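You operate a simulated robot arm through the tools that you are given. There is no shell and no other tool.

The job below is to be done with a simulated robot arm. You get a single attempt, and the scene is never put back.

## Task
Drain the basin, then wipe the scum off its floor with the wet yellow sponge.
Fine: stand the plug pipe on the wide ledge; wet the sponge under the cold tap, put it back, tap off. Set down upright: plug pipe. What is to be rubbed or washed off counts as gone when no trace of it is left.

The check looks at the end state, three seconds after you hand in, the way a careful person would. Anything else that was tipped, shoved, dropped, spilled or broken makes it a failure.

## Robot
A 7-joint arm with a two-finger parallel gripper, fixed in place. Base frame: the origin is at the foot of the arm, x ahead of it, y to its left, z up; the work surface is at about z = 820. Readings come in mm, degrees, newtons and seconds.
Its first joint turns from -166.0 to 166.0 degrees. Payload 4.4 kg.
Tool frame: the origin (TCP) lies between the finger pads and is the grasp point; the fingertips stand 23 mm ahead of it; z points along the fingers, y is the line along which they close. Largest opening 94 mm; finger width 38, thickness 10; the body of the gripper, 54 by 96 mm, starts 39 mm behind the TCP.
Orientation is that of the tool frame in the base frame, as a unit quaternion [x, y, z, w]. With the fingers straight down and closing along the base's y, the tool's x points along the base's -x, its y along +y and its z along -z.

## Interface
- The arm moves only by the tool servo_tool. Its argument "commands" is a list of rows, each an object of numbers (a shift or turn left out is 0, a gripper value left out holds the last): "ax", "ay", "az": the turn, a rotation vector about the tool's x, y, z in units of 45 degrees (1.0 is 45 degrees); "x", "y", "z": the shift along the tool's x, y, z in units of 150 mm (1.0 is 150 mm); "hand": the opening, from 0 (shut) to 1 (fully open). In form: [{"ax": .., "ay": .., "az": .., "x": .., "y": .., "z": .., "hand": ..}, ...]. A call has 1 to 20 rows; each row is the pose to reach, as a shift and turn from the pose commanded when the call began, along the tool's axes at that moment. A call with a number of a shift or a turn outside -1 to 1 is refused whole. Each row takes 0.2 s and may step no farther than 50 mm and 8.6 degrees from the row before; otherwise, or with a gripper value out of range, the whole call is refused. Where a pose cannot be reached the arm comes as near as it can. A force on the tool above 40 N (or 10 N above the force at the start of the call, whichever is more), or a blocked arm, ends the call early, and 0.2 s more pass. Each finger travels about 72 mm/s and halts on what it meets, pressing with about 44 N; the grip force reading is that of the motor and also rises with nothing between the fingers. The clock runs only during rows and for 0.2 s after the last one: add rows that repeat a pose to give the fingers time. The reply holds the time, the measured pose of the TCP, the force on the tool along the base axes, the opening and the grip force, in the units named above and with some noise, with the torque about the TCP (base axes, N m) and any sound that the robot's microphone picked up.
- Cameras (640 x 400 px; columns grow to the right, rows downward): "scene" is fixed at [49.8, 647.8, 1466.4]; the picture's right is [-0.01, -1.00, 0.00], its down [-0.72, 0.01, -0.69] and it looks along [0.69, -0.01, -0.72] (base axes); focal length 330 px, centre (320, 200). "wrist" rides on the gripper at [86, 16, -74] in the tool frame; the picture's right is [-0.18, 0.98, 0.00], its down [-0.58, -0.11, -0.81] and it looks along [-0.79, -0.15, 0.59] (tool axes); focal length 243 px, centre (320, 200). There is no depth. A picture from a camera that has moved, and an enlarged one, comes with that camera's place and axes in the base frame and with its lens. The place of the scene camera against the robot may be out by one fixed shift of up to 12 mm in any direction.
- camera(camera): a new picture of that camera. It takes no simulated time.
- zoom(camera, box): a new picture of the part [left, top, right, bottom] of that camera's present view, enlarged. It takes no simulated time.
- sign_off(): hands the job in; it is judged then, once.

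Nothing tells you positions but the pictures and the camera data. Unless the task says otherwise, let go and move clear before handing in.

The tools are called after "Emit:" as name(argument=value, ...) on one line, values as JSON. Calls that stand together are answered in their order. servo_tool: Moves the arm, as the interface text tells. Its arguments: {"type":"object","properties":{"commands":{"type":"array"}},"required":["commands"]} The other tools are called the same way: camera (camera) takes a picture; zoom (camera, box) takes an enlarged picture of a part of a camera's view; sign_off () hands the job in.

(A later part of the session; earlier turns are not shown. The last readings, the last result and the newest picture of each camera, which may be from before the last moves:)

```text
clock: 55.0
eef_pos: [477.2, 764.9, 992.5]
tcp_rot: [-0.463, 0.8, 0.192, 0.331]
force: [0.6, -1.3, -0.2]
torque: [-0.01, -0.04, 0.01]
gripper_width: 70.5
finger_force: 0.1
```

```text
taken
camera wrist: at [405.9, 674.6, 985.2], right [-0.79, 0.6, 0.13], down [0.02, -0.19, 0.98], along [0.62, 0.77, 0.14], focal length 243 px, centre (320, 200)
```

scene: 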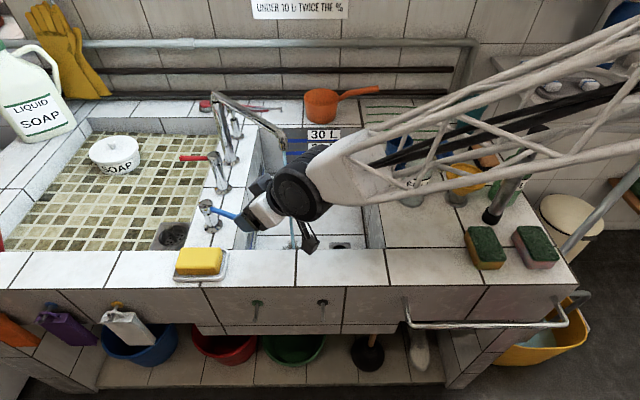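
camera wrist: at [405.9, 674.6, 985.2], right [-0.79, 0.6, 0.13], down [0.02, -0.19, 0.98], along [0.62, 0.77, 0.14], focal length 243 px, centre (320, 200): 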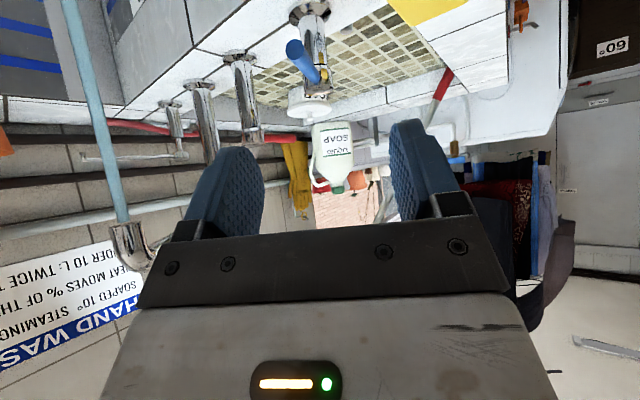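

Now I'll raise the arm, bring the tool upright again and look into the basin with the wrist camera.

Emit:
servo_tool(commands=[{"x": 0.024, "y": -0.025, "z": -0.24}, {"x": 0.049, "y": -0.05, "z": -0.48}, {"x": 0.073, "y": -0.075, "z": -0.72}, {"x": 0.098, "y": -0.1, "z": -0.946}])

Emit:
servo_tool(commands=[{"ay": 0.17}, {"ay": 0.34}, {"ay": 0.51}, {"ay": 0.68}, {"ay": 0.85}, {"ay": 1.0}])

Emit:
camera(camera="wrist")

Emit:
camera(camera="scene")

```text
clock: 56.0
eef_pos: [434.1, 661.3, 1082.4]
tcp_rot: [-0.462, 0.8, 0.192, 0.331]
force: [0.7, -0.2, -0.2]
torque: [0.05, 0.02, 0.01]
gripper_width: 70.7
finger_force: 0.1
```

```text
clock: 57.4
eef_pos: [436.5, 660.9, 1083.6]
tcp_rot: [-0.5, 0.866, 0.0, -0.001]
force: [-0.9, -0.8, -0.1]
torque: [0.01, -0.01, -0.02]
gripper_width: 70.6
finger_force: 0.0
```

```text
taken
camera wrist: at [378.0, 595.0, 1158.8], right [-0.76, 0.65, 0.0], down [0.39, 0.45, 0.81], along [0.52, 0.61, -0.59], focal length 243 px, centre (320, 200)
```

wrist: 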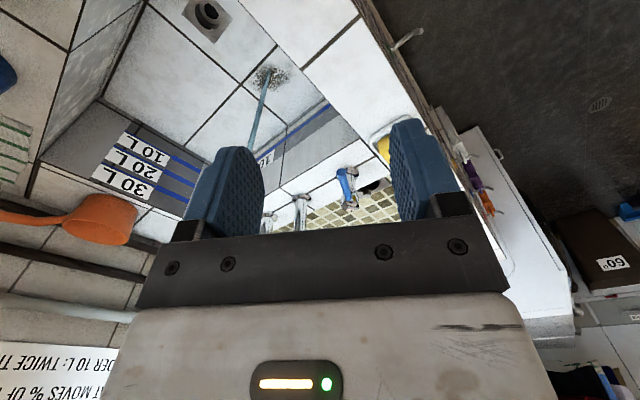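

```text
taken
```

scene: 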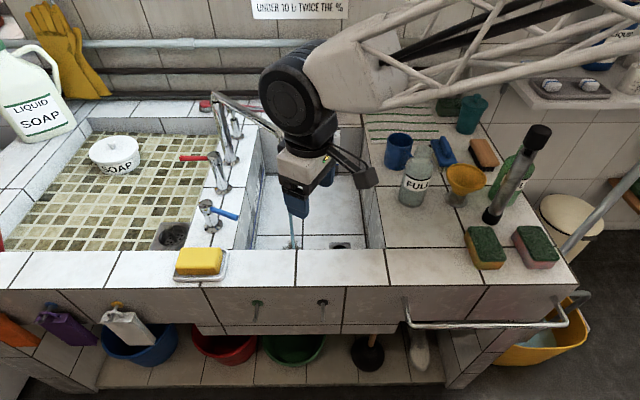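

Emit:
zoom(camera="wrist", box=[180, 0, 380, 160])

```text
2.50 times, centred on (280, 80) of wrist
camera zoom: at [378.0, 595.0, 1158.8], right [-0.76, 0.65, 0.0], down [0.39, 0.45, 0.81], along [0.52, 0.61, -0.59], focal length 606 px, centre (420, 500)
```

zoom: 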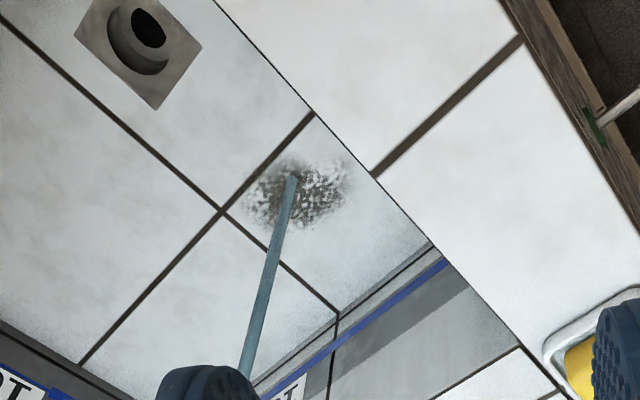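

The scum patch is about 100 × 70 mm centred near (643, 738) on the floor at z ≈ 591, and the stream lands right there. Next I'll go to the yellow sponge with the tool pointing down.

Emit:
servo_tool(commands=[{"x": 0.16, "y": -0.093, "az": 0.166, "hand": 1}, {"x": 0.323, "y": -0.187, "az": 0.333, "hand": 1}, {"x": 0.485, "y": -0.28, "az": 0.5, "hand": 1}, {"x": 0.646, "y": -0.374, "az": 0.667, "hand": 1}, {"x": 0.808, "y": -0.467, "az": 0.833, "hand": 1}, {"x": 0.808, "y": -0.467, "az": 1.0, "hand": 1}])

Emit:
servo_tool(commands=[{"az": 0.166}, {"az": 0.333}])

Emit:
camera(camera="wrist")

```text
clock: 58.8
eef_pos: [434.9, 520.7, 1082.1]
tcp_rot: [-0.13, 0.992, 0.0, 0.0]
force: [-0.2, 1.1, 0.3]
torque: [-0.01, 0.01, -0.02]
gripper_width: 93.9
finger_force: 0.1
```

```text
clock: 59.4
eef_pos: [434.6, 521.6, 1083.2]
tcp_rot: [0.0, 1.0, 0.0, 0.0]
force: [0.7, 0.3, 0.6]
torque: [0.0, -0.01, 0.0]
gripper_width: 94.0
finger_force: 0.1
```

```text
taken
camera wrist: at [348.4, 538.2, 1158.1], right [0.18, 0.98, 0.0], down [0.58, -0.11, 0.81], along [0.79, -0.15, -0.59], focal length 243 px, centre (320, 200)
```

wrist: 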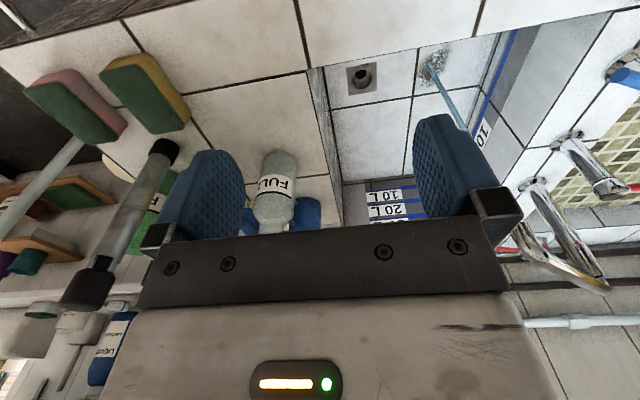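

Emit:
zoom(camera="wrist", box=[0, 20, 260, 180])

Emit:
zoom(camera="wrist", box=[320, 20, 560, 140])

```text
2.46 times, centred on (130, 100) of wrist
camera zoom: at [348.4, 538.2, 1158.1], right [0.18, 0.98, 0.0], down [0.58, -0.11, 0.81], along [0.79, -0.15, -0.59], focal length 597 px, centre (788, 446)
```

zoom: 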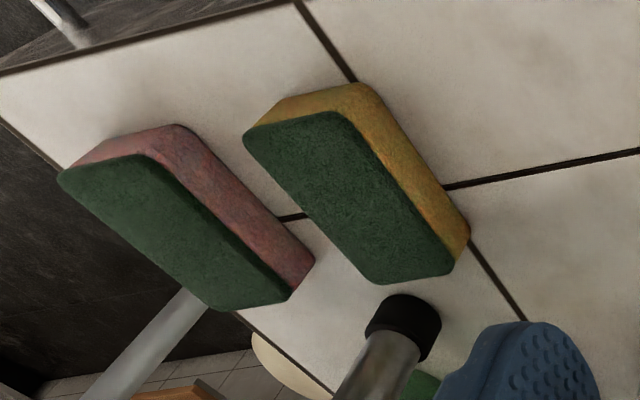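

```text
2.67 times, centred on (440, 80) of wrist
camera zoom: at [348.4, 538.2, 1158.1], right [0.18, 0.98, 0.0], down [0.58, -0.11, 0.81], along [0.79, -0.15, -0.59], focal length 647 px, centre (0, 520)
```

zoom: 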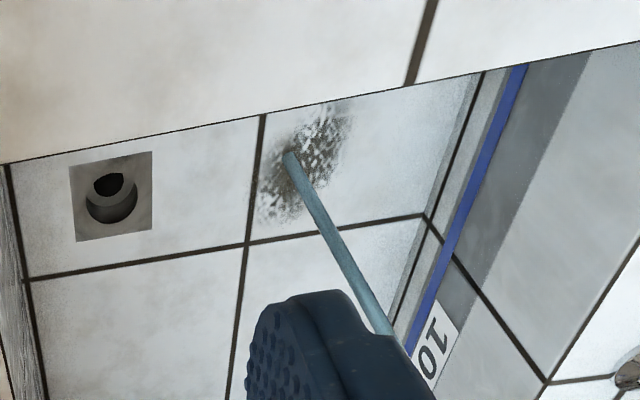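

The yellow sponge spans x 445–536, y 242–296, top z ≈ 855, aligned with the base axes. I'll move over it and descend with open fingers.

Emit:
servo_tool(commands=[{"x": -0.1, "y": -0.25}, {"x": -0.2, "y": -0.5, "z": 0.1}, {"x": -0.3, "y": -0.75, "z": 0.2}, {"x": -0.32, "y": -1.0, "z": 0.3}])

Emit:
servo_tool(commands=[{"y": -0.25}, {"y": -0.5, "z": 0.1}, {"y": -0.683, "z": 0.25}, {"y": -0.683, "z": 0.45}])

Emit:
camera(camera="wrist")

Emit:
zoom(camera="scene", box=[400, 120, 600, 290])

```text
clock: 60.4
eef_pos: [483.1, 370.9, 1036.2]
tcp_rot: [-0.001, 1.0, 0.0, -0.001]
force: [-0.2, 0.2, 0.2]
torque: [0.01, 0.03, -0.05]
gripper_width: 94.1
finger_force: 0.0
```

```text
clock: 61.4
eef_pos: [484.0, 268.7, 969.1]
tcp_rot: [0.0, 1.0, 0.0, -0.001]
force: [0.1, -0.6, 0.0]
torque: [-0.03, 0.03, -0.02]
gripper_width: 93.9
finger_force: 0.0
```

```text
taken
camera wrist: at [396.8, 285.2, 1044.8], right [0.18, 0.98, 0.0], down [0.58, -0.11, 0.81], along [0.79, -0.15, -0.59], focal length 243 px, centre (320, 200)
```

wrist: 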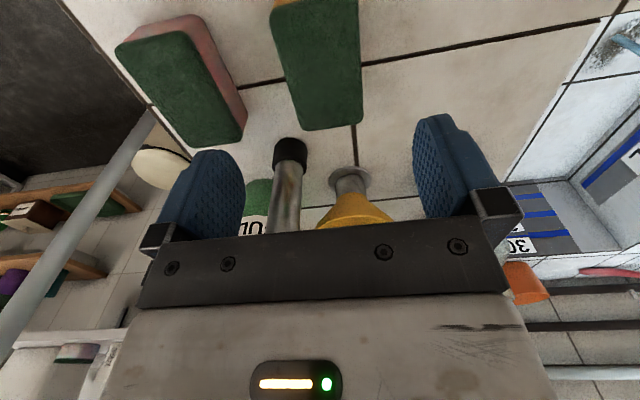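

```text
2.35 times, centred on (500, 205) of scene
camera zoom: at [49.8, 647.8, 1466.4], right [-0.01, -1.0, 0.0], down [-0.72, 0.01, -0.69], along [0.69, -0.01, -0.72], focal length 776 px, centre (-104, 188)
```

zoom: 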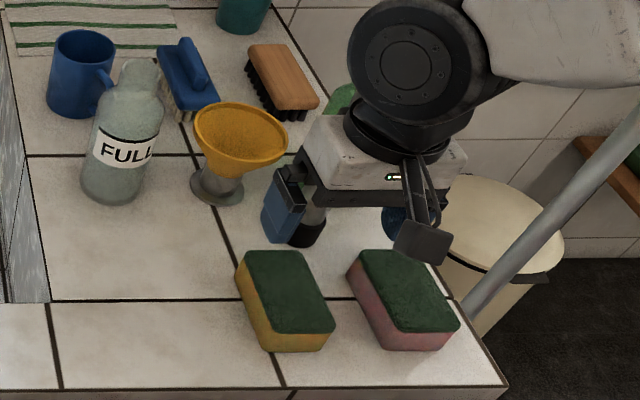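

Emit:
servo_tool(commands=[{"x": -0.02, "y": -0.015, "z": 0.2}, {"x": -0.03, "y": -0.015, "z": 0.42}, {"x": -0.03, "y": -0.015, "z": 0.62}, {"x": -0.03, "y": -0.015, "z": 0.745}])

Emit:
camera(camera="wrist")

Emit:
zoom(camera="scene", box=[430, 150, 590, 290])

```text
clock: 62.4
eef_pos: [487.3, 266.9, 858.9]
tcp_rot: [-0.001, 1.0, 0.0, 0.0]
force: [0.5, 0.4, 0.8]
torque: [-0.01, 0.0, 0.0]
gripper_width: 94.0
finger_force: 0.0
```

```text
taken
camera wrist: at [401.2, 284.0, 933.2], right [0.18, 0.98, 0.0], down [0.58, -0.11, 0.81], along [0.79, -0.15, -0.59], focal length 243 px, centre (320, 200)
```

wrist: 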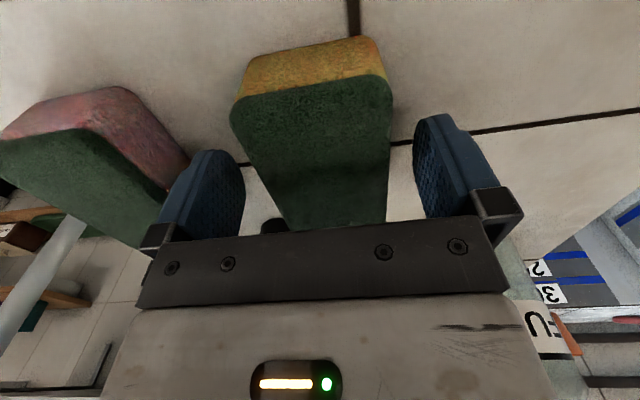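

```text
2.86 times, centred on (510, 220) of scene
camera zoom: at [49.8, 647.8, 1466.4], right [-0.01, -1.0, 0.0], down [-0.72, 0.01, -0.69], along [0.69, -0.01, -0.72], focal length 942 px, centre (-223, 143)
```

zoom: 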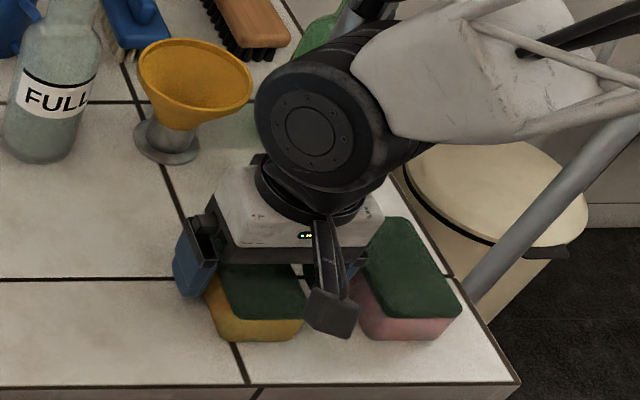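

Emit:
servo_tool(commands=[{"z": 0.013, "hand": 0.7}, {"z": 0.013, "hand": 0.55}, {"z": 0.013, "hand": 0.45}, {"z": 0.013, "hand": 0.4}, {"z": 0.013, "hand": 0.4}])

Emit:
camera(camera="wrist")

```text
clock: 63.6
eef_pos: [487.3, 267.2, 856.5]
tcp_rot: [0.0, 1.0, 0.0, 0.0]
force: [1.2, -0.1, 2.9]
torque: [-0.01, -0.09, 0.01]
gripper_width: 57.0
finger_force: 44.1
```

```text
taken
camera wrist: at [401.1, 283.6, 931.7], right [0.18, 0.98, 0.0], down [0.58, -0.11, 0.81], along [0.79, -0.15, -0.59], focal length 243 px, centre (320, 200)
```

wrist: 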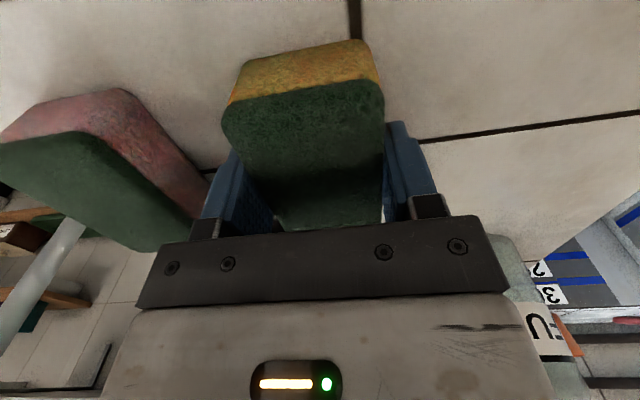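

Sponge gripped (57 mm). I'll lift it and carry it towards the stream.

Emit:
servo_tool(commands=[{"z": -0.1}, {"z": -0.3}, {"z": -0.55}, {"z": -0.8}, {"z": -1.0}])

Emit:
servo_tool(commands=[{"y": 0.25}, {"y": 0.5}, {"y": 0.75}, {"y": 1.0}])

Emit:
camera(camera="scene")

Emit:
camera(camera="wrist")

```text
clock: 64.8
eef_pos: [488.1, 267.3, 1007.0]
tcp_rot: [0.0, 1.0, 0.0, 0.0]
force: [-0.1, -0.1, 0.4]
torque: [-0.03, 0.0, 0.01]
gripper_width: 56.7
finger_force: 43.9
```

```text
clock: 65.8
eef_pos: [487.9, 416.4, 1006.3]
tcp_rot: [0.0, 1.0, 0.0, 0.0]
force: [-0.5, 0.7, -0.8]
torque: [-0.01, 0.0, -0.02]
gripper_width: 56.5
finger_force: 43.8
```

```text
taken
```

scene: 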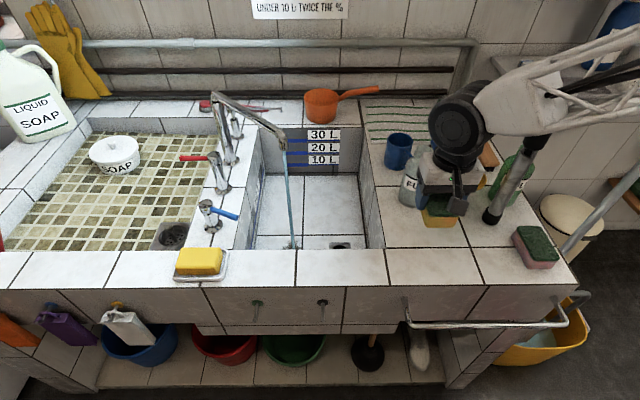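

```text
taken
camera wrist: at [401.5, 433.7, 1081.0], right [0.18, 0.98, 0.0], down [0.58, -0.11, 0.81], along [0.79, -0.15, -0.59], focal length 243 px, centre (320, 200)
```

wrist: 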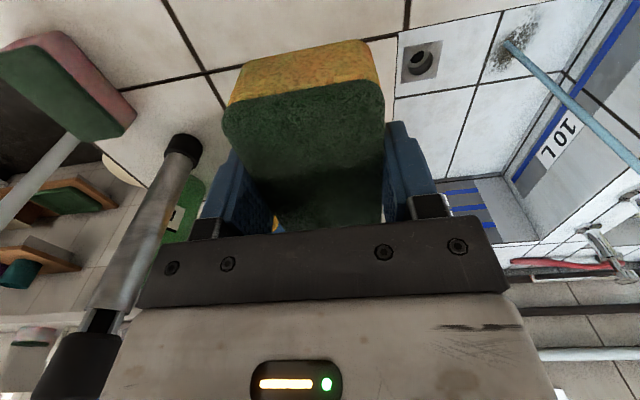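

Emit:
servo_tool(commands=[{"x": -0.06, "y": 0.25}, {"x": -0.13, "y": 0.5}, {"x": -0.2, "y": 0.75}, {"x": -0.27, "y": 1.0}])

Emit:
servo_tool(commands=[{"x": -0.06, "y": 0.15, "z": 0.08, "ay": -0.167}, {"x": -0.12, "y": 0.3, "z": 0.16, "ay": -0.333}, {"x": -0.18, "y": 0.45, "z": 0.24, "ay": -0.5}, {"x": -0.22, "y": 0.58, "z": 0.31, "ay": -0.667}])

Emit:
camera(camera="scene")

Emit:
camera(camera="wrist")

```text
clock: 66.8
eef_pos: [528.9, 568.9, 1004.8]
tcp_rot: [0.001, 1.0, 0.0, 0.0]
force: [-0.2, 0.5, 0.1]
torque: [-0.03, -0.01, -0.02]
gripper_width: 56.5
finger_force: 43.6
```

```text
clock: 67.8
eef_pos: [560.7, 654.6, 960.7]
tcp_rot: [-0.001, 0.966, 0.0, 0.259]
force: [-0.4, 0.6, 0.3]
torque: [-0.02, 0.01, -0.01]
gripper_width: 56.9
finger_force: 44.0
```

```text
taken
```

scene: 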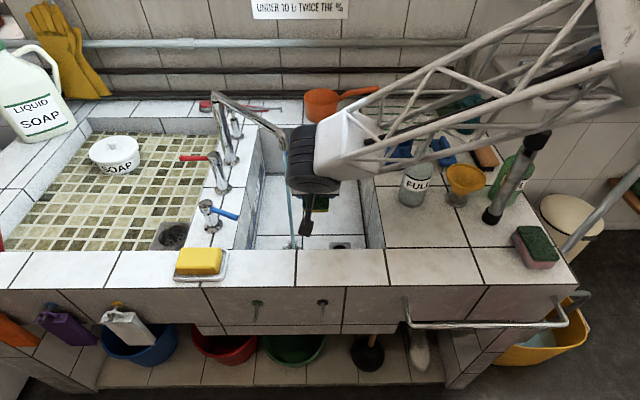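

```text
taken
camera wrist: at [448.9, 670.8, 982.6], right [0.16, 0.98, 0.09], down [0.1, -0.11, 0.99], along [0.98, -0.15, -0.11], focal length 243 px, centre (320, 200)
```

wrist: 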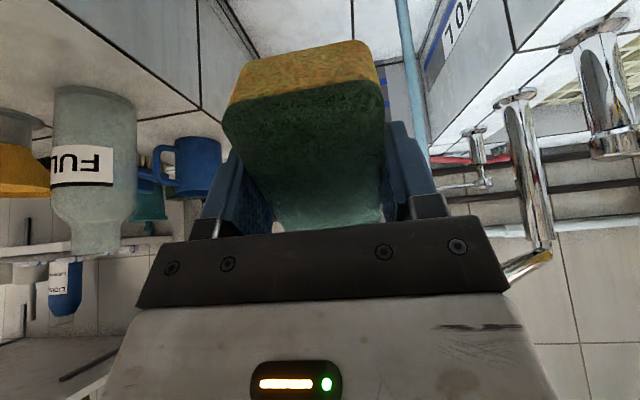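

Emit:
servo_tool(commands=[{"x": 0.09, "z": 0.16}, {"x": 0.183, "z": 0.317}, {"x": 0.09, "y": 0.16, "z": 0.372}, {"x": 0.0, "y": 0.32, "z": 0.427}, {"x": -0.1, "y": 0.48, "z": 0.481}, {"x": -0.1, "y": 0.48, "z": 0.481}])

Emit:
camera(camera="wrist")

Emit:
zoom(camera="scene", box=[220, 90, 380, 250])

```text
clock: 69.2
eef_pos: [609.4, 726.1, 905.2]
tcp_rot: [0.0, 0.966, 0.0, 0.258]
force: [0.1, 0.3, -0.9]
torque: [0.0, 0.0, 0.03]
gripper_width: 56.7
finger_force: 44.0
```

```text
taken
camera wrist: at [497.1, 742.8, 927.2], right [0.16, 0.98, 0.09], down [0.1, -0.11, 0.99], along [0.98, -0.15, -0.12], focal length 243 px, centre (320, 200)
```

wrist: 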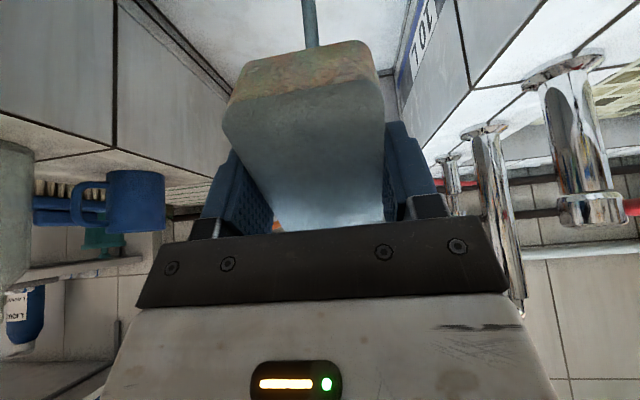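

```text
2.50 times, centred on (300, 170) of scene
camera zoom: at [49.8, 647.8, 1466.4], right [-0.01, -1.0, 0.0], down [-0.72, 0.01, -0.69], along [0.69, -0.01, -0.72], focal length 824 px, centre (370, 275)
```

zoom: 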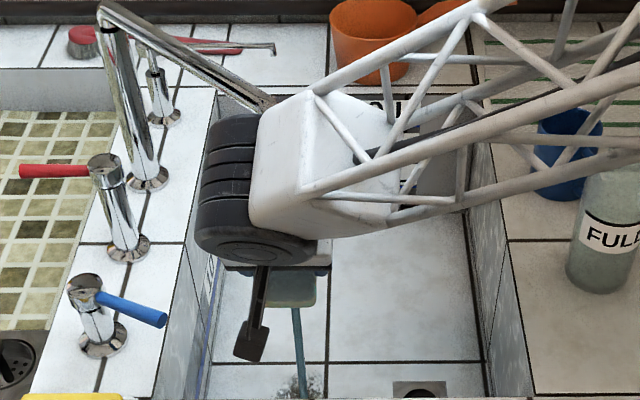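

The stream is on the sponge, which is changing look as it gets wet. I'll hold it there for a couple of seconds.

Emit:
servo_tool(commands=[{"y": 0.05}, {"y": 0.1}, {"y": 0.1}, {"y": 0.05}, {"y": 0.0}, {"y": -0.05}, {"y": -0.1}, {"y": -0.1}, {"y": -0.05}, {"y": 0.0}, {"y": 0.0}])

Emit:
camera(camera="wrist")

Emit:
camera(camera="scene")

```text
clock: 71.6
eef_pos: [610.4, 726.8, 904.8]
tcp_rot: [0.0, 0.966, 0.0, 0.259]
force: [-0.8, -0.2, 0.4]
torque: [0.01, -0.01, 0.0]
gripper_width: 56.6
finger_force: 44.4
```

```text
taken
camera wrist: at [497.9, 742.9, 927.0], right [0.16, 0.98, 0.09], down [0.1, -0.11, 0.99], along [0.98, -0.15, -0.12], focal length 243 px, centre (320, 200)
```

wrist: 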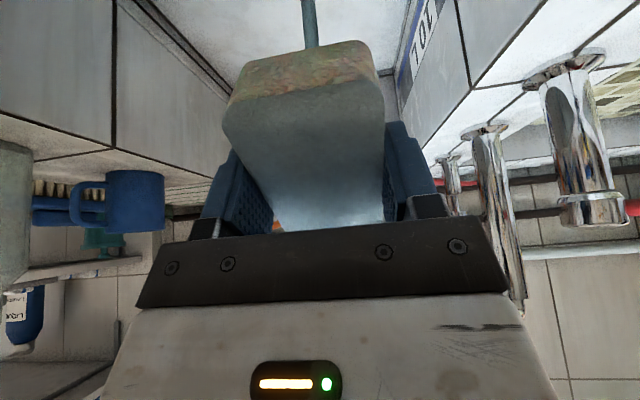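

```text
taken
```

scene: 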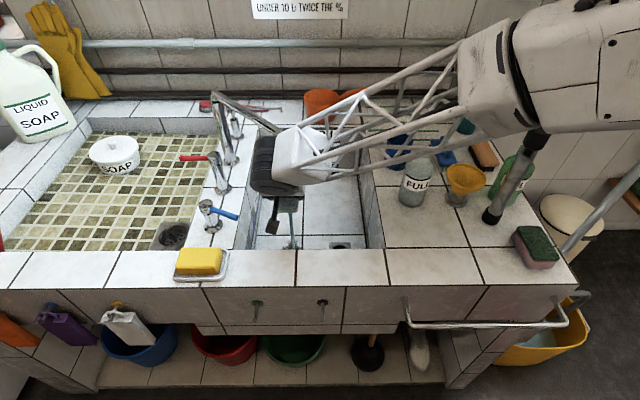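

The sponge is soaked. I'll draw it out from under the spout, bring the tool upright and yaw it so the wrist camera clears the front wall, then go down into the basin.

Emit:
servo_tool(commands=[{"y": -0.2, "z": -0.05}, {"y": -0.4, "z": -0.1}, {"y": -0.58, "z": -0.15}, {"y": -0.58, "z": -0.15, "ay": 0.167}, {"y": -0.58, "z": -0.15, "ay": 0.333}, {"y": -0.58, "z": -0.15, "ay": 0.5}, {"y": -0.58, "z": -0.15, "ay": 0.667}])

Emit:
servo_tool(commands=[{"az": -0.18}, {"az": -0.36}, {"az": -0.54}, {"az": -0.72}, {"az": -0.9}, {"az": -1.0}])

Emit:
camera(camera="wrist")

Emit:
camera(camera="scene")

```text
clock: 73.2
eef_pos: [598.0, 639.0, 924.7]
tcp_rot: [0.0, 1.0, -0.001, -0.001]
force: [-0.2, 1.1, -0.8]
torque: [0.03, -0.03, 0.01]
gripper_width: 56.8
finger_force: 44.0
```

```text
clock: 74.6
eef_pos: [599.5, 638.9, 924.1]
tcp_rot: [-0.384, 0.923, 0.0, 0.001]
force: [0.5, -0.3, -0.1]
torque: [-0.01, 0.0, 0.01]
gripper_width: 56.9
finger_force: 43.3
```

```text
taken
camera wrist: at [526.4, 589.5, 999.7], right [-0.57, 0.82, 0.0], down [0.49, 0.34, 0.81], along [0.66, 0.46, -0.59], focal length 243 px, centre (320, 200)
```

wrist: 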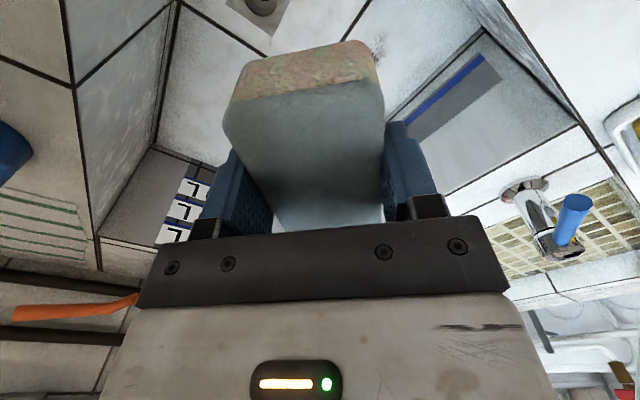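

```text
taken
```

scene: 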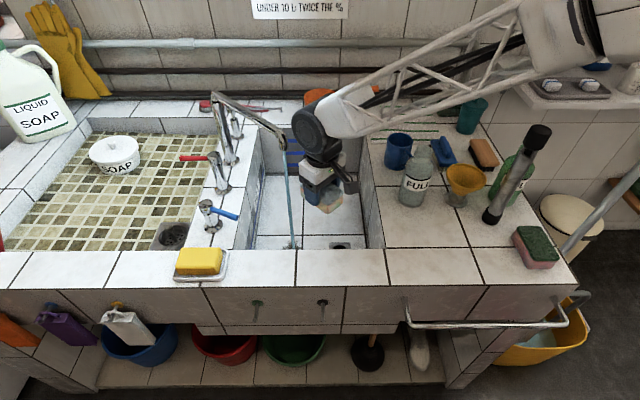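

Emit:
servo_tool(commands=[{"x": -0.075, "y": -0.047, "z": 0.2}, {"x": -0.151, "y": -0.094, "z": 0.45}, {"x": -0.151, "y": -0.094, "z": 0.72}, {"x": -0.151, "y": -0.094, "z": 1.0}])

Emit:
camera(camera="wrist")

Emit:
camera(camera="scene")

```text
clock: 75.6
eef_pos: [625.1, 645.6, 775.4]
tcp_rot: [-0.382, 0.924, 0.001, 0.001]
force: [0.3, -0.6, 0.2]
torque: [0.0, 0.01, 0.03]
gripper_width: 56.4
finger_force: 44.0
```

```text
taken
camera wrist: at [552.1, 596.7, 850.8], right [-0.57, 0.82, 0.0], down [0.49, 0.33, 0.81], along [0.67, 0.46, -0.59], focal length 243 px, centre (320, 200)
```

wrist: 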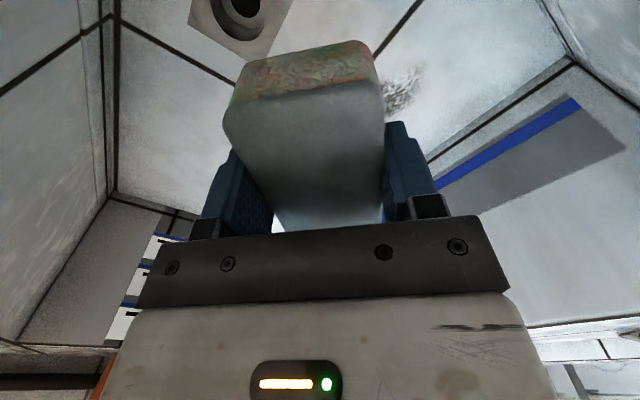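

```text
taken
```

scene: 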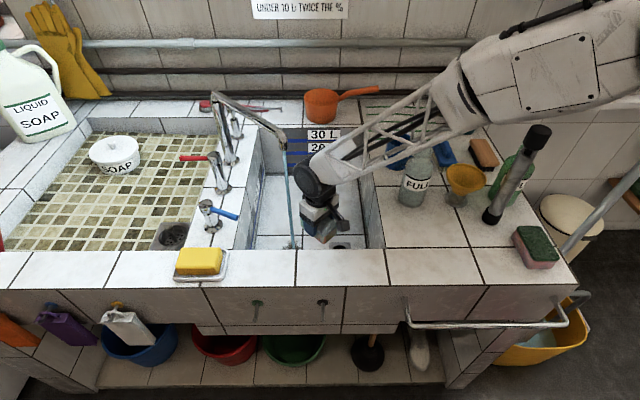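

Emit:
zoom(camera="wrist", box=[340, 20, 500, 140])

Emit:
zoom(camera="scene", box=[250, 180, 370, 255])

```text
3.33 times, centred on (420, 80) of wrist
camera zoom: at [552.1, 596.7, 850.8], right [-0.57, 0.82, 0.0], down [0.49, 0.33, 0.81], along [0.67, 0.46, -0.59], focal length 809 px, centre (-13, 600)
```

zoom: 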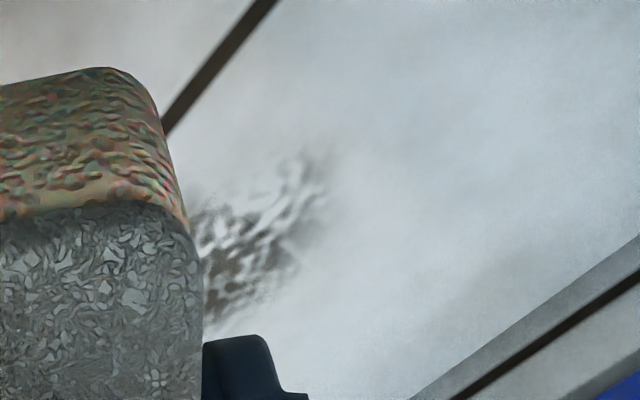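

```text
5.33 times, centred on (310, 218) of scene
camera zoom: at [49.8, 647.8, 1466.4], right [-0.01, -1.0, 0.0], down [-0.72, 0.01, -0.69], along [0.69, -0.01, -0.72], focal length 1758 px, centre (373, 107)
```

zoom: 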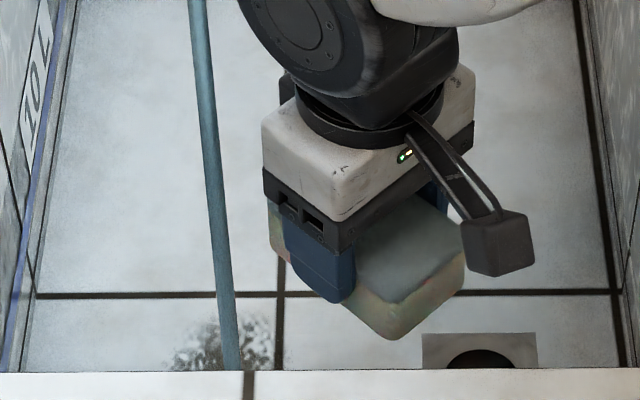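

Emit:
servo_tool(commands=[{"z": 0.25}, {"z": 0.5}, {"z": 0.7}, {"z": 0.827}, {"x": -0.16, "y": 0.063, "z": 0.827}, {"x": -0.32, "y": 0.126, "z": 0.827}, {"x": -0.471, "y": 0.189, "z": 0.827}])

Emit:
camera(camera="wrist")

Emit:
camera(camera="scene")

```text
clock: 77.2
eef_pos: [654.2, 714.9, 651.0]
tcp_rot: [-0.383, 0.924, 0.001, 0.0]
force: [0.2, 0.4, -0.9]
torque: [-0.01, 0.01, 0.01]
gripper_width: 57.2
finger_force: 43.7
```

```text
taken
camera wrist: at [582.1, 666.2, 725.8], right [-0.56, 0.83, 0.0], down [0.49, 0.33, 0.81], along [0.67, 0.46, -0.59], focal length 243 px, centre (320, 200)
```

wrist: 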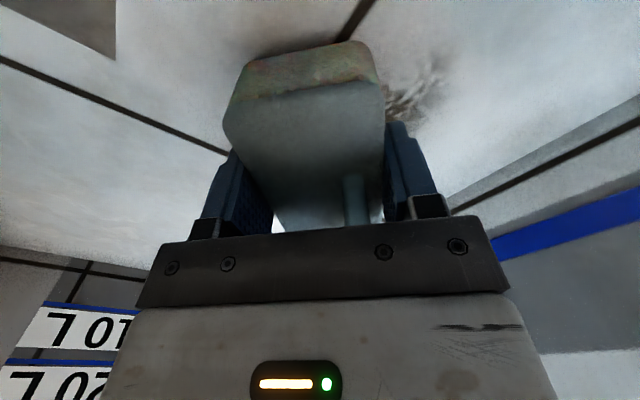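

```text
taken
```

scene: 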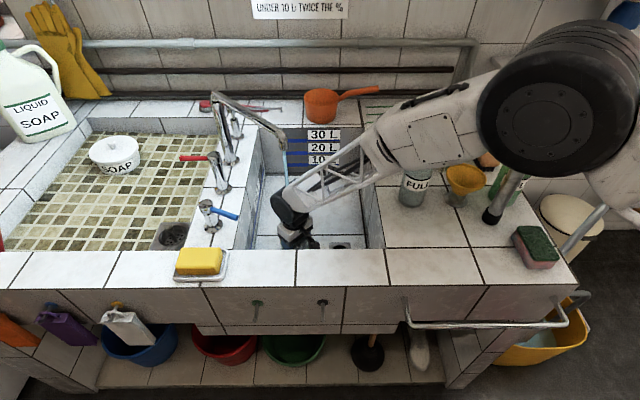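

The wet sponge is just above the scum. I'll lower it until it presses lightly on the floor.

Emit:
servo_tool(commands=[{"z": 0.05}, {"z": 0.1}, {"z": 0.12}])

Emit:
servo_tool(commands=[{"z": 0.013}, {"z": 0.027}])

```text
clock: 78.0
eef_pos: [656.1, 716.5, 636.4]
tcp_rot: [-0.383, 0.924, 0.0, 0.001]
force: [0.1, 0.2, 5.9]
torque: [0.05, 0.02, 0.03]
gripper_width: 56.8
finger_force: 44.2
stopped in row 3: the force on the tool passed its limit at 48 N (the readings are from after the stop); the commanded pose is now the measured one
```

```text
clock: 78.5
eef_pos: [656.1, 715.8, 637.0]
tcp_rot: [-0.382, 0.924, 0.0, 0.0]
force: [-0.4, 0.5, 5.9]
torque: [0.03, 0.12, 0.03]
gripper_width: 56.7
finger_force: 44.2
stopped in row 2: the force on the tool passed its limit at 46 N (the readings are from after the stop); the commanded pose is now the measured one
```

Light contact at TCP z ≈ 637 (about 6 N). The patch stretches along the tool's y direction, so I'll rub back and forth along it.

Emit:
servo_tool(commands=[{"y": 0.08, "x": -0.02}, {"y": 0.16, "x": -0.04}, {"y": 0.24, "x": -0.04}, {"y": 0.32, "x": -0.04}, {"y": 0.4, "x": -0.04}, {"y": 0.44, "x": -0.04}, {"y": 0.36, "x": -0.04}, {"y": 0.28, "x": -0.04}, {"y": 0.2, "x": -0.04}, {"y": 0.12, "x": -0.04}, {"y": 0.04, "x": -0.04}, {"y": -0.04, "x": -0.04}, {"y": -0.12, "x": -0.04}, {"y": -0.2, "x": -0.04}, {"y": -0.28, "x": -0.04}, {"y": -0.36, "x": -0.04}, {"y": -0.28, "x": -0.04}, {"y": -0.2, "x": -0.04}, {"y": -0.12, "x": -0.04}, {"y": -0.36, "x": -0.04}])

Emit:
camera(camera="wrist")

Emit:
zoom(camera="scene", box=[250, 180, 370, 255])

```text
clock: 82.7
eef_pos: [697.5, 684.2, 635.4]
tcp_rot: [-0.383, 0.924, 0.0, 0.0]
force: [-2.9, 2.6, 4.8]
torque: [0.21, -0.1, 0.2]
gripper_width: 56.8
finger_force: 43.8
```

```text
taken
camera wrist: at [624.6, 633.8, 710.6], right [-0.57, 0.82, 0.0], down [0.49, 0.33, 0.81], along [0.67, 0.46, -0.59], focal length 243 px, centre (320, 200)
```

wrist: 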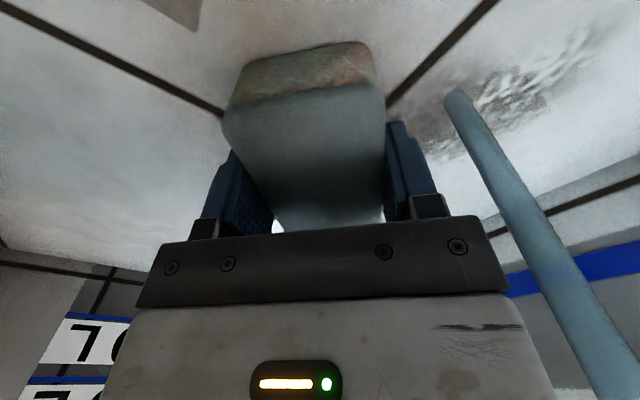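

```text
5.33 times, centred on (310, 218) of scene
camera zoom: at [49.8, 647.8, 1466.4], right [-0.01, -1.0, 0.0], down [-0.72, 0.01, -0.69], along [0.69, -0.01, -0.72], focal length 1758 px, centre (373, 107)
```

zoom: 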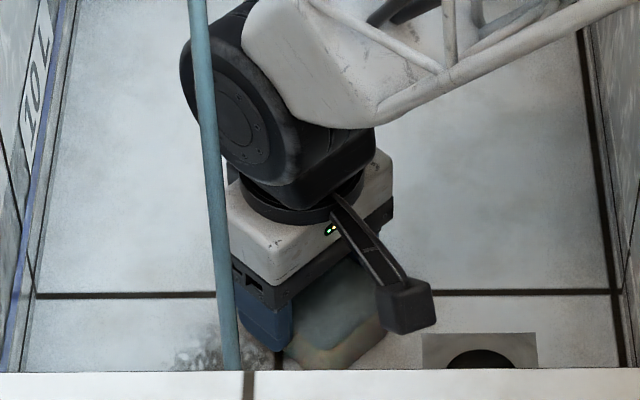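

Emit:
zoom(camera="wrist", box=[380, 0, 640, 180])

```text
2.22 times, centred on (510, 90) of wrist
camera zoom: at [624.6, 633.8, 710.6], right [-0.57, 0.82, 0.0], down [0.49, 0.33, 0.81], along [0.67, 0.46, -0.59], focal length 539 px, centre (-102, 444)
```

zoom: 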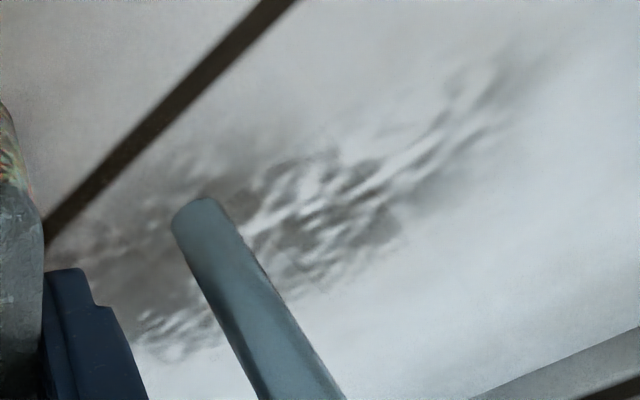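

The scum is fading where the sponge passed but is not gone; I'll press slightly more and keep rubbing.

Emit:
servo_tool(commands=[{"y": 0.1, "x": 0.0, "z": 0.004}, {"y": 0.2, "x": 0.0, "z": 0.007}, {"y": 0.3, "x": 0.0, "z": 0.007}, {"y": 0.4, "x": 0.0, "z": 0.007}, {"y": 0.5, "x": 0.0, "z": 0.007}, {"y": 0.6, "x": 0.0, "z": 0.007}, {"y": 0.7, "x": 0.0, "z": 0.007}, {"y": 0.8, "x": 0.0, "z": 0.007}, {"y": 0.82, "x": 0.04, "z": 0.007}, {"y": 0.7, "x": 0.06, "z": 0.007}, {"y": 0.6, "x": 0.06, "z": 0.007}, {"y": 0.5, "x": 0.06, "z": 0.007}, {"y": 0.4, "x": 0.06, "z": 0.007}, {"y": 0.3, "x": 0.06, "z": 0.007}, {"y": 0.2, "x": 0.06, "z": 0.007}, {"y": 0.3, "x": -0.06, "z": 0.007}, {"y": 0.4, "x": -0.06, "z": 0.007}, {"y": 0.5, "x": -0.06, "z": 0.007}, {"y": 0.6, "x": -0.06, "z": 0.007}, {"y": 0.7, "x": -0.06, "z": 0.007}])

Emit:
servo_tool(commands=[{"y": 0.08}, {"y": 0.0}, {"y": -0.1}, {"y": -0.2}, {"y": -0.3}, {"y": -0.4}, {"y": -0.5}, {"y": -0.6}, {"y": -0.7}])

Emit:
zoom(camera="wrist", box=[380, 0, 640, 180])

Emit:
camera(camera="wrist")

```text
clock: 86.9
eef_pos: [630.0, 761.8, 635.0]
tcp_rot: [-0.383, 0.924, 0.0, 0.001]
force: [0.2, 0.5, -0.6]
torque: [-0.02, -0.01, -0.01]
gripper_width: 56.8
finger_force: 44.6
```

```text
clock: 88.9
eef_pos: [703.9, 688.8, 634.2]
tcp_rot: [-0.383, 0.924, 0.0, 0.001]
force: [0.1, -0.2, -0.1]
torque: [0.01, 0.01, -0.01]
gripper_width: 56.6
finger_force: 44.0
```

```text
2.22 times, centred on (510, 90) of wrist
camera zoom: at [631.1, 638.7, 710.5], right [-0.57, 0.82, 0.0], down [0.49, 0.33, 0.81], along [0.67, 0.46, -0.59], focal length 539 px, centre (-102, 444)
```

zoom: 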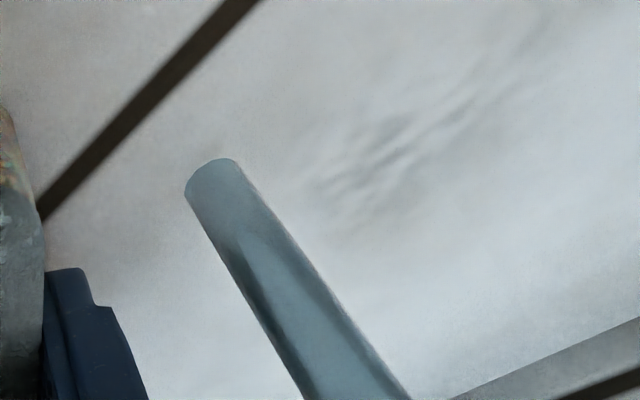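

```text
taken
camera wrist: at [631.1, 638.7, 710.5], right [-0.57, 0.82, 0.0], down [0.49, 0.33, 0.81], along [0.67, 0.46, -0.59], focal length 243 px, centre (320, 200)
```

wrist: 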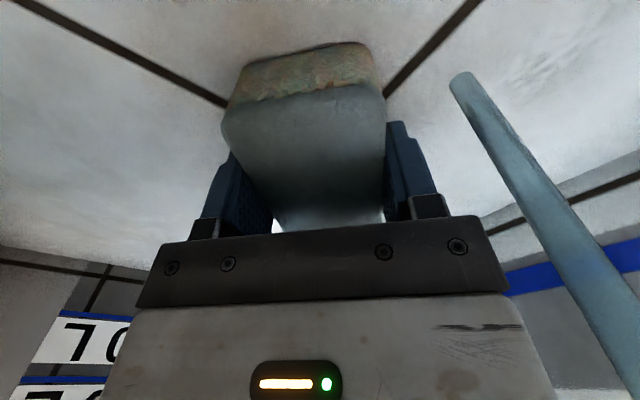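

Nearly gone: only a faint trace is left around (595–630, 750). I'll lift, yaw the tool so the camera stays clear of the front wall, and rub that corner.

Emit:
servo_tool(commands=[{"z": -0.1}, {"x": 0.03, "y": 0.17, "z": -0.1, "az": -0.12}, {"x": 0.06, "y": 0.35, "z": -0.1, "az": -0.25}, {"x": 0.1, "y": 0.52, "z": -0.1, "az": -0.4}, {"x": 0.141, "y": 0.698, "z": -0.1, "az": -0.55}, {"x": 0.141, "y": 0.698, "z": -0.1, "az": -0.667}])

Emit:
camera(camera="wrist")

Emit:
zoom(camera="scene", box=[240, 140, 380, 255])

```text
clock: 90.3
eef_pos: [615.5, 747.1, 649.8]
tcp_rot: [-0.611, 0.791, -0.001, 0.002]
force: [-0.2, -0.1, 0.3]
torque: [0.0, 0.03, 0.0]
gripper_width: 56.8
finger_force: 43.9
```

```text
taken
camera wrist: at [577.1, 668.5, 725.5], right [-0.9, 0.43, 0.0], down [0.25, 0.53, 0.81], along [0.35, 0.73, -0.59], focal length 243 px, centre (320, 200)
```

wrist: 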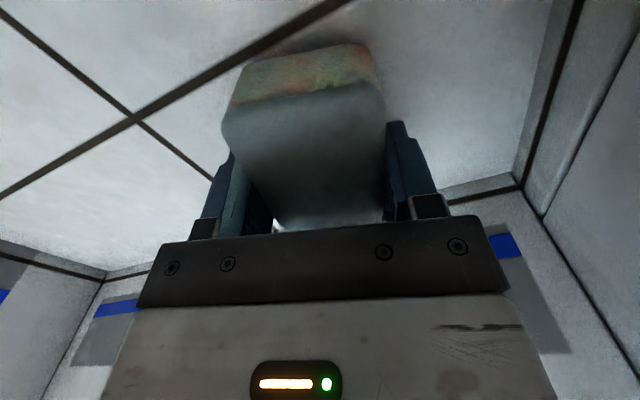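

```text
3.48 times, centred on (310, 198) of scene
camera zoom: at [49.8, 647.8, 1466.4], right [-0.01, -1.0, 0.0], down [-0.72, 0.01, -0.69], along [0.69, -0.01, -0.72], focal length 1147 px, centre (355, 209)
```

zoom: 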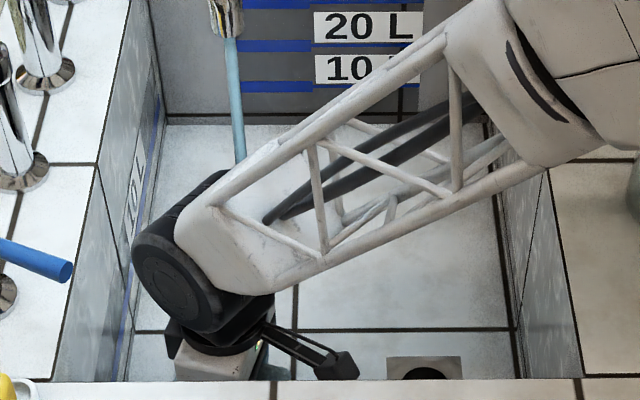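

Emit:
servo_tool(commands=[{"z": 0.05}, {"z": 0.09}, {"z": 0.1}, {"z": 0.11}])

Emit:
servo_tool(commands=[{"z": 0.007}, {"z": 0.013}, {"z": 0.02}])

```text
clock: 91.3
eef_pos: [617.1, 747.6, 634.9]
tcp_rot: [-0.609, 0.793, 0.0, 0.001]
force: [-8.0, -8.5, 17.2]
torque: [-0.42, 0.35, 0.05]
gripper_width: 56.7
finger_force: 43.9
```

```text
clock: 91.8
eef_pos: [616.1, 749.4, 633.8]
tcp_rot: [-0.609, 0.793, 0.0, 0.002]
force: [-1.5, -1.4, 6.0]
torque: [-0.19, 0.12, 0.01]
gripper_width: 56.8
finger_force: 43.3
stopped in row 2: the force on the tool passed its limit at 43 N (the readings are from after the stop); the commanded pose is now the measured one
```

Emit:
servo_tool(commands=[{"y": 0.08}, {"y": 0.16}, {"y": 0.22}, {"y": 0.14}, {"y": 0.06}, {"y": -0.02}, {"y": -0.1}, {"y": -0.18}, {"y": -0.26}, {"y": -0.34, "x": 0.03}, {"y": -0.26, "x": 0.06}, {"y": -0.18, "x": 0.06}, {"y": -0.1, "x": 0.06}, {"y": -0.02, "x": 0.06}, {"y": 0.06, "x": 0.06}, {"y": 0.14, "x": 0.06}, {"y": 0.22, "x": 0.06}, {"y": 0.14, "x": -0.03}, {"y": 0.06, "x": -0.05}, {"y": -0.02, "x": -0.05}])

Emit:
servo_tool(commands=[{"y": -0.08}, {"y": -0.16}, {"y": -0.24}, {"y": -0.32}, {"y": -0.4}, {"y": -0.3, "x": 0.08}, {"y": -0.2, "x": 0.12}, {"y": -0.1, "x": 0.12}, {"y": 0.0, "x": 0.12}, {"y": 0.1, "x": 0.12}, {"y": 0.2, "x": 0.12}, {"y": 0.1, "x": 0.2}, {"y": 0.0, "x": 0.25}, {"y": -0.1, "x": 0.3}, {"y": -0.2, "x": 0.35}, {"y": -0.3, "x": 0.4}])

Emit:
camera(camera="wrist")

```text
clock: 93.7
eef_pos: [643.2, 742.2, 634.5]
tcp_rot: [-0.609, 0.793, 0.0, 0.002]
force: [-0.7, -0.9, 2.8]
torque: [0.02, 0.01, -0.02]
gripper_width: 56.8
finger_force: 44.3
stopped in row 9: the force on the tool passed its limit at 49 N (the readings are from after the stop); the commanded pose is now the measured one
```

```text
clock: 97.1
eef_pos: [669.1, 672.0, 635.0]
tcp_rot: [-0.61, 0.793, 0.0, 0.002]
force: [-3.6, 4.1, 5.5]
torque: [0.1, 0.05, 0.0]
gripper_width: 56.8
finger_force: 44.3
```

```text
taken
camera wrist: at [631.9, 592.7, 708.9], right [-0.9, 0.43, 0.0], down [0.25, 0.53, 0.81], along [0.35, 0.73, -0.59], focal length 243 px, centre (320, 200)
```

wrist: 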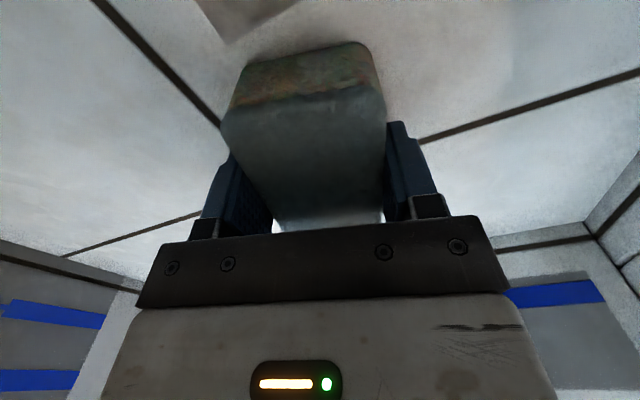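

Emit:
servo_tool(commands=[{"z": -0.17}, {"x": 0.14, "y": 0.1, "z": -0.17}, {"x": 0.28, "y": 0.2, "z": -0.25}, {"x": 0.426, "y": 0.3, "z": -0.4}, {"x": 0.426, "y": 0.3, "z": -0.7}, {"x": 0.426, "y": 0.3, "z": -1.0}])

Emit:
camera(camera="wrist")

Emit:
zoom(camera="scene", box=[235, 170, 385, 255])

```text
clock: 98.5
eef_pos: [609.8, 621.2, 782.2]
tcp_rot: [-0.608, 0.794, 0.0, 0.001]
force: [0.0, -0.2, -1.3]
torque: [0.02, -0.05, 0.01]
gripper_width: 56.7
finger_force: 44.3
```

```text
taken
camera wrist: at [572.0, 542.2, 857.4], right [-0.9, 0.43, 0.0], down [0.25, 0.53, 0.81], along [0.35, 0.73, -0.59], focal length 243 px, centre (320, 200)
```

wrist: 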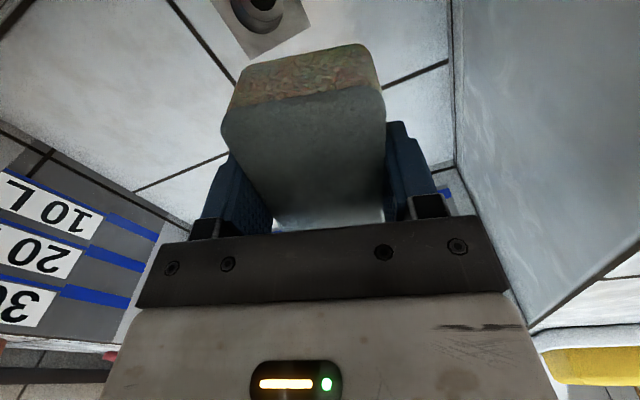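

```text
4.27 times, centred on (310, 212) of scene
camera zoom: at [49.8, 647.8, 1466.4], right [-0.01, -1.0, 0.0], down [-0.72, 0.01, -0.69], along [0.69, -0.01, -0.72], focal length 1407 px, centre (363, 147)
```

zoom: 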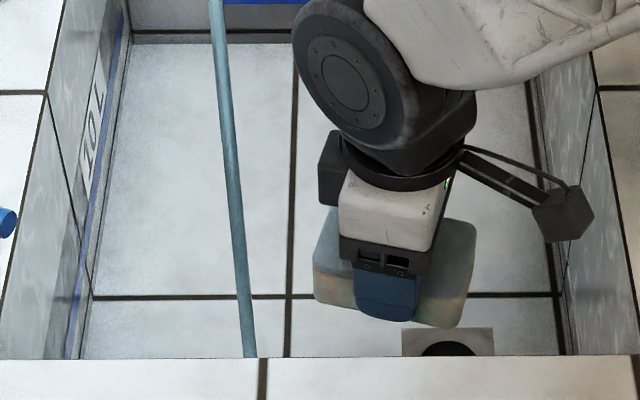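

Emit:
servo_tool(commands=[{"z": -0.25, "x": 0.1, "y": 0.1}, {"z": -0.5, "x": 0.2, "y": 0.2}, {"z": -0.75, "x": 0.3, "y": 0.3}, {"z": -1.0, "x": 0.4, "y": 0.4}])

Emit:
servo_tool(commands=[{"z": -0.25, "y": 0.2, "az": 0.1}, {"z": -0.5, "y": 0.4, "az": 0.22}, {"z": -0.75, "y": 0.5, "az": 0.34}, {"z": -1.0, "y": 0.5, "az": 0.4}])

Emit:
camera(camera="wrist")

Emit:
camera(camera="scene")

```text
clock: 99.5
eef_pos: [537.7, 578.9, 932.8]
tcp_rot: [-0.609, 0.793, 0.0, 0.0]
force: [-0.2, -0.8, -0.1]
torque: [0.01, -0.01, -0.02]
gripper_width: 56.6
finger_force: 44.1
```

```text
clock: 100.5
eef_pos: [462.6, 597.2, 1082.8]
tcp_rot: [-0.476, 0.879, 0.001, 0.002]
force: [0.0, -0.6, -0.2]
torque: [-0.01, -0.05, -0.01]
gripper_width: 57.0
finger_force: 43.5
```

```text
taken
camera wrist: at [401.5, 535.1, 1157.9], right [-0.72, 0.69, 0.0], down [0.41, 0.43, 0.81], along [0.56, 0.58, -0.59], focal length 243 px, centre (320, 200)
```

wrist: 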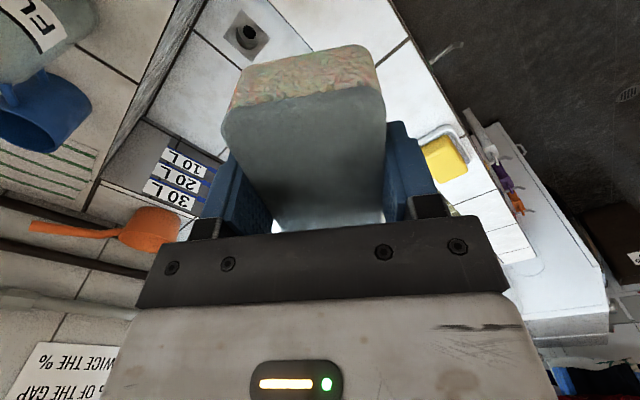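

```text
taken
```

scene: 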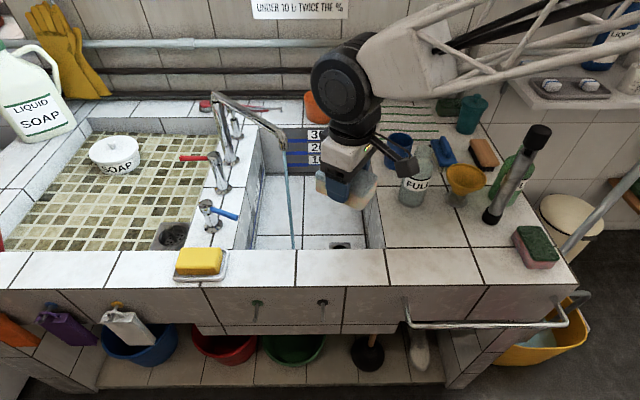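

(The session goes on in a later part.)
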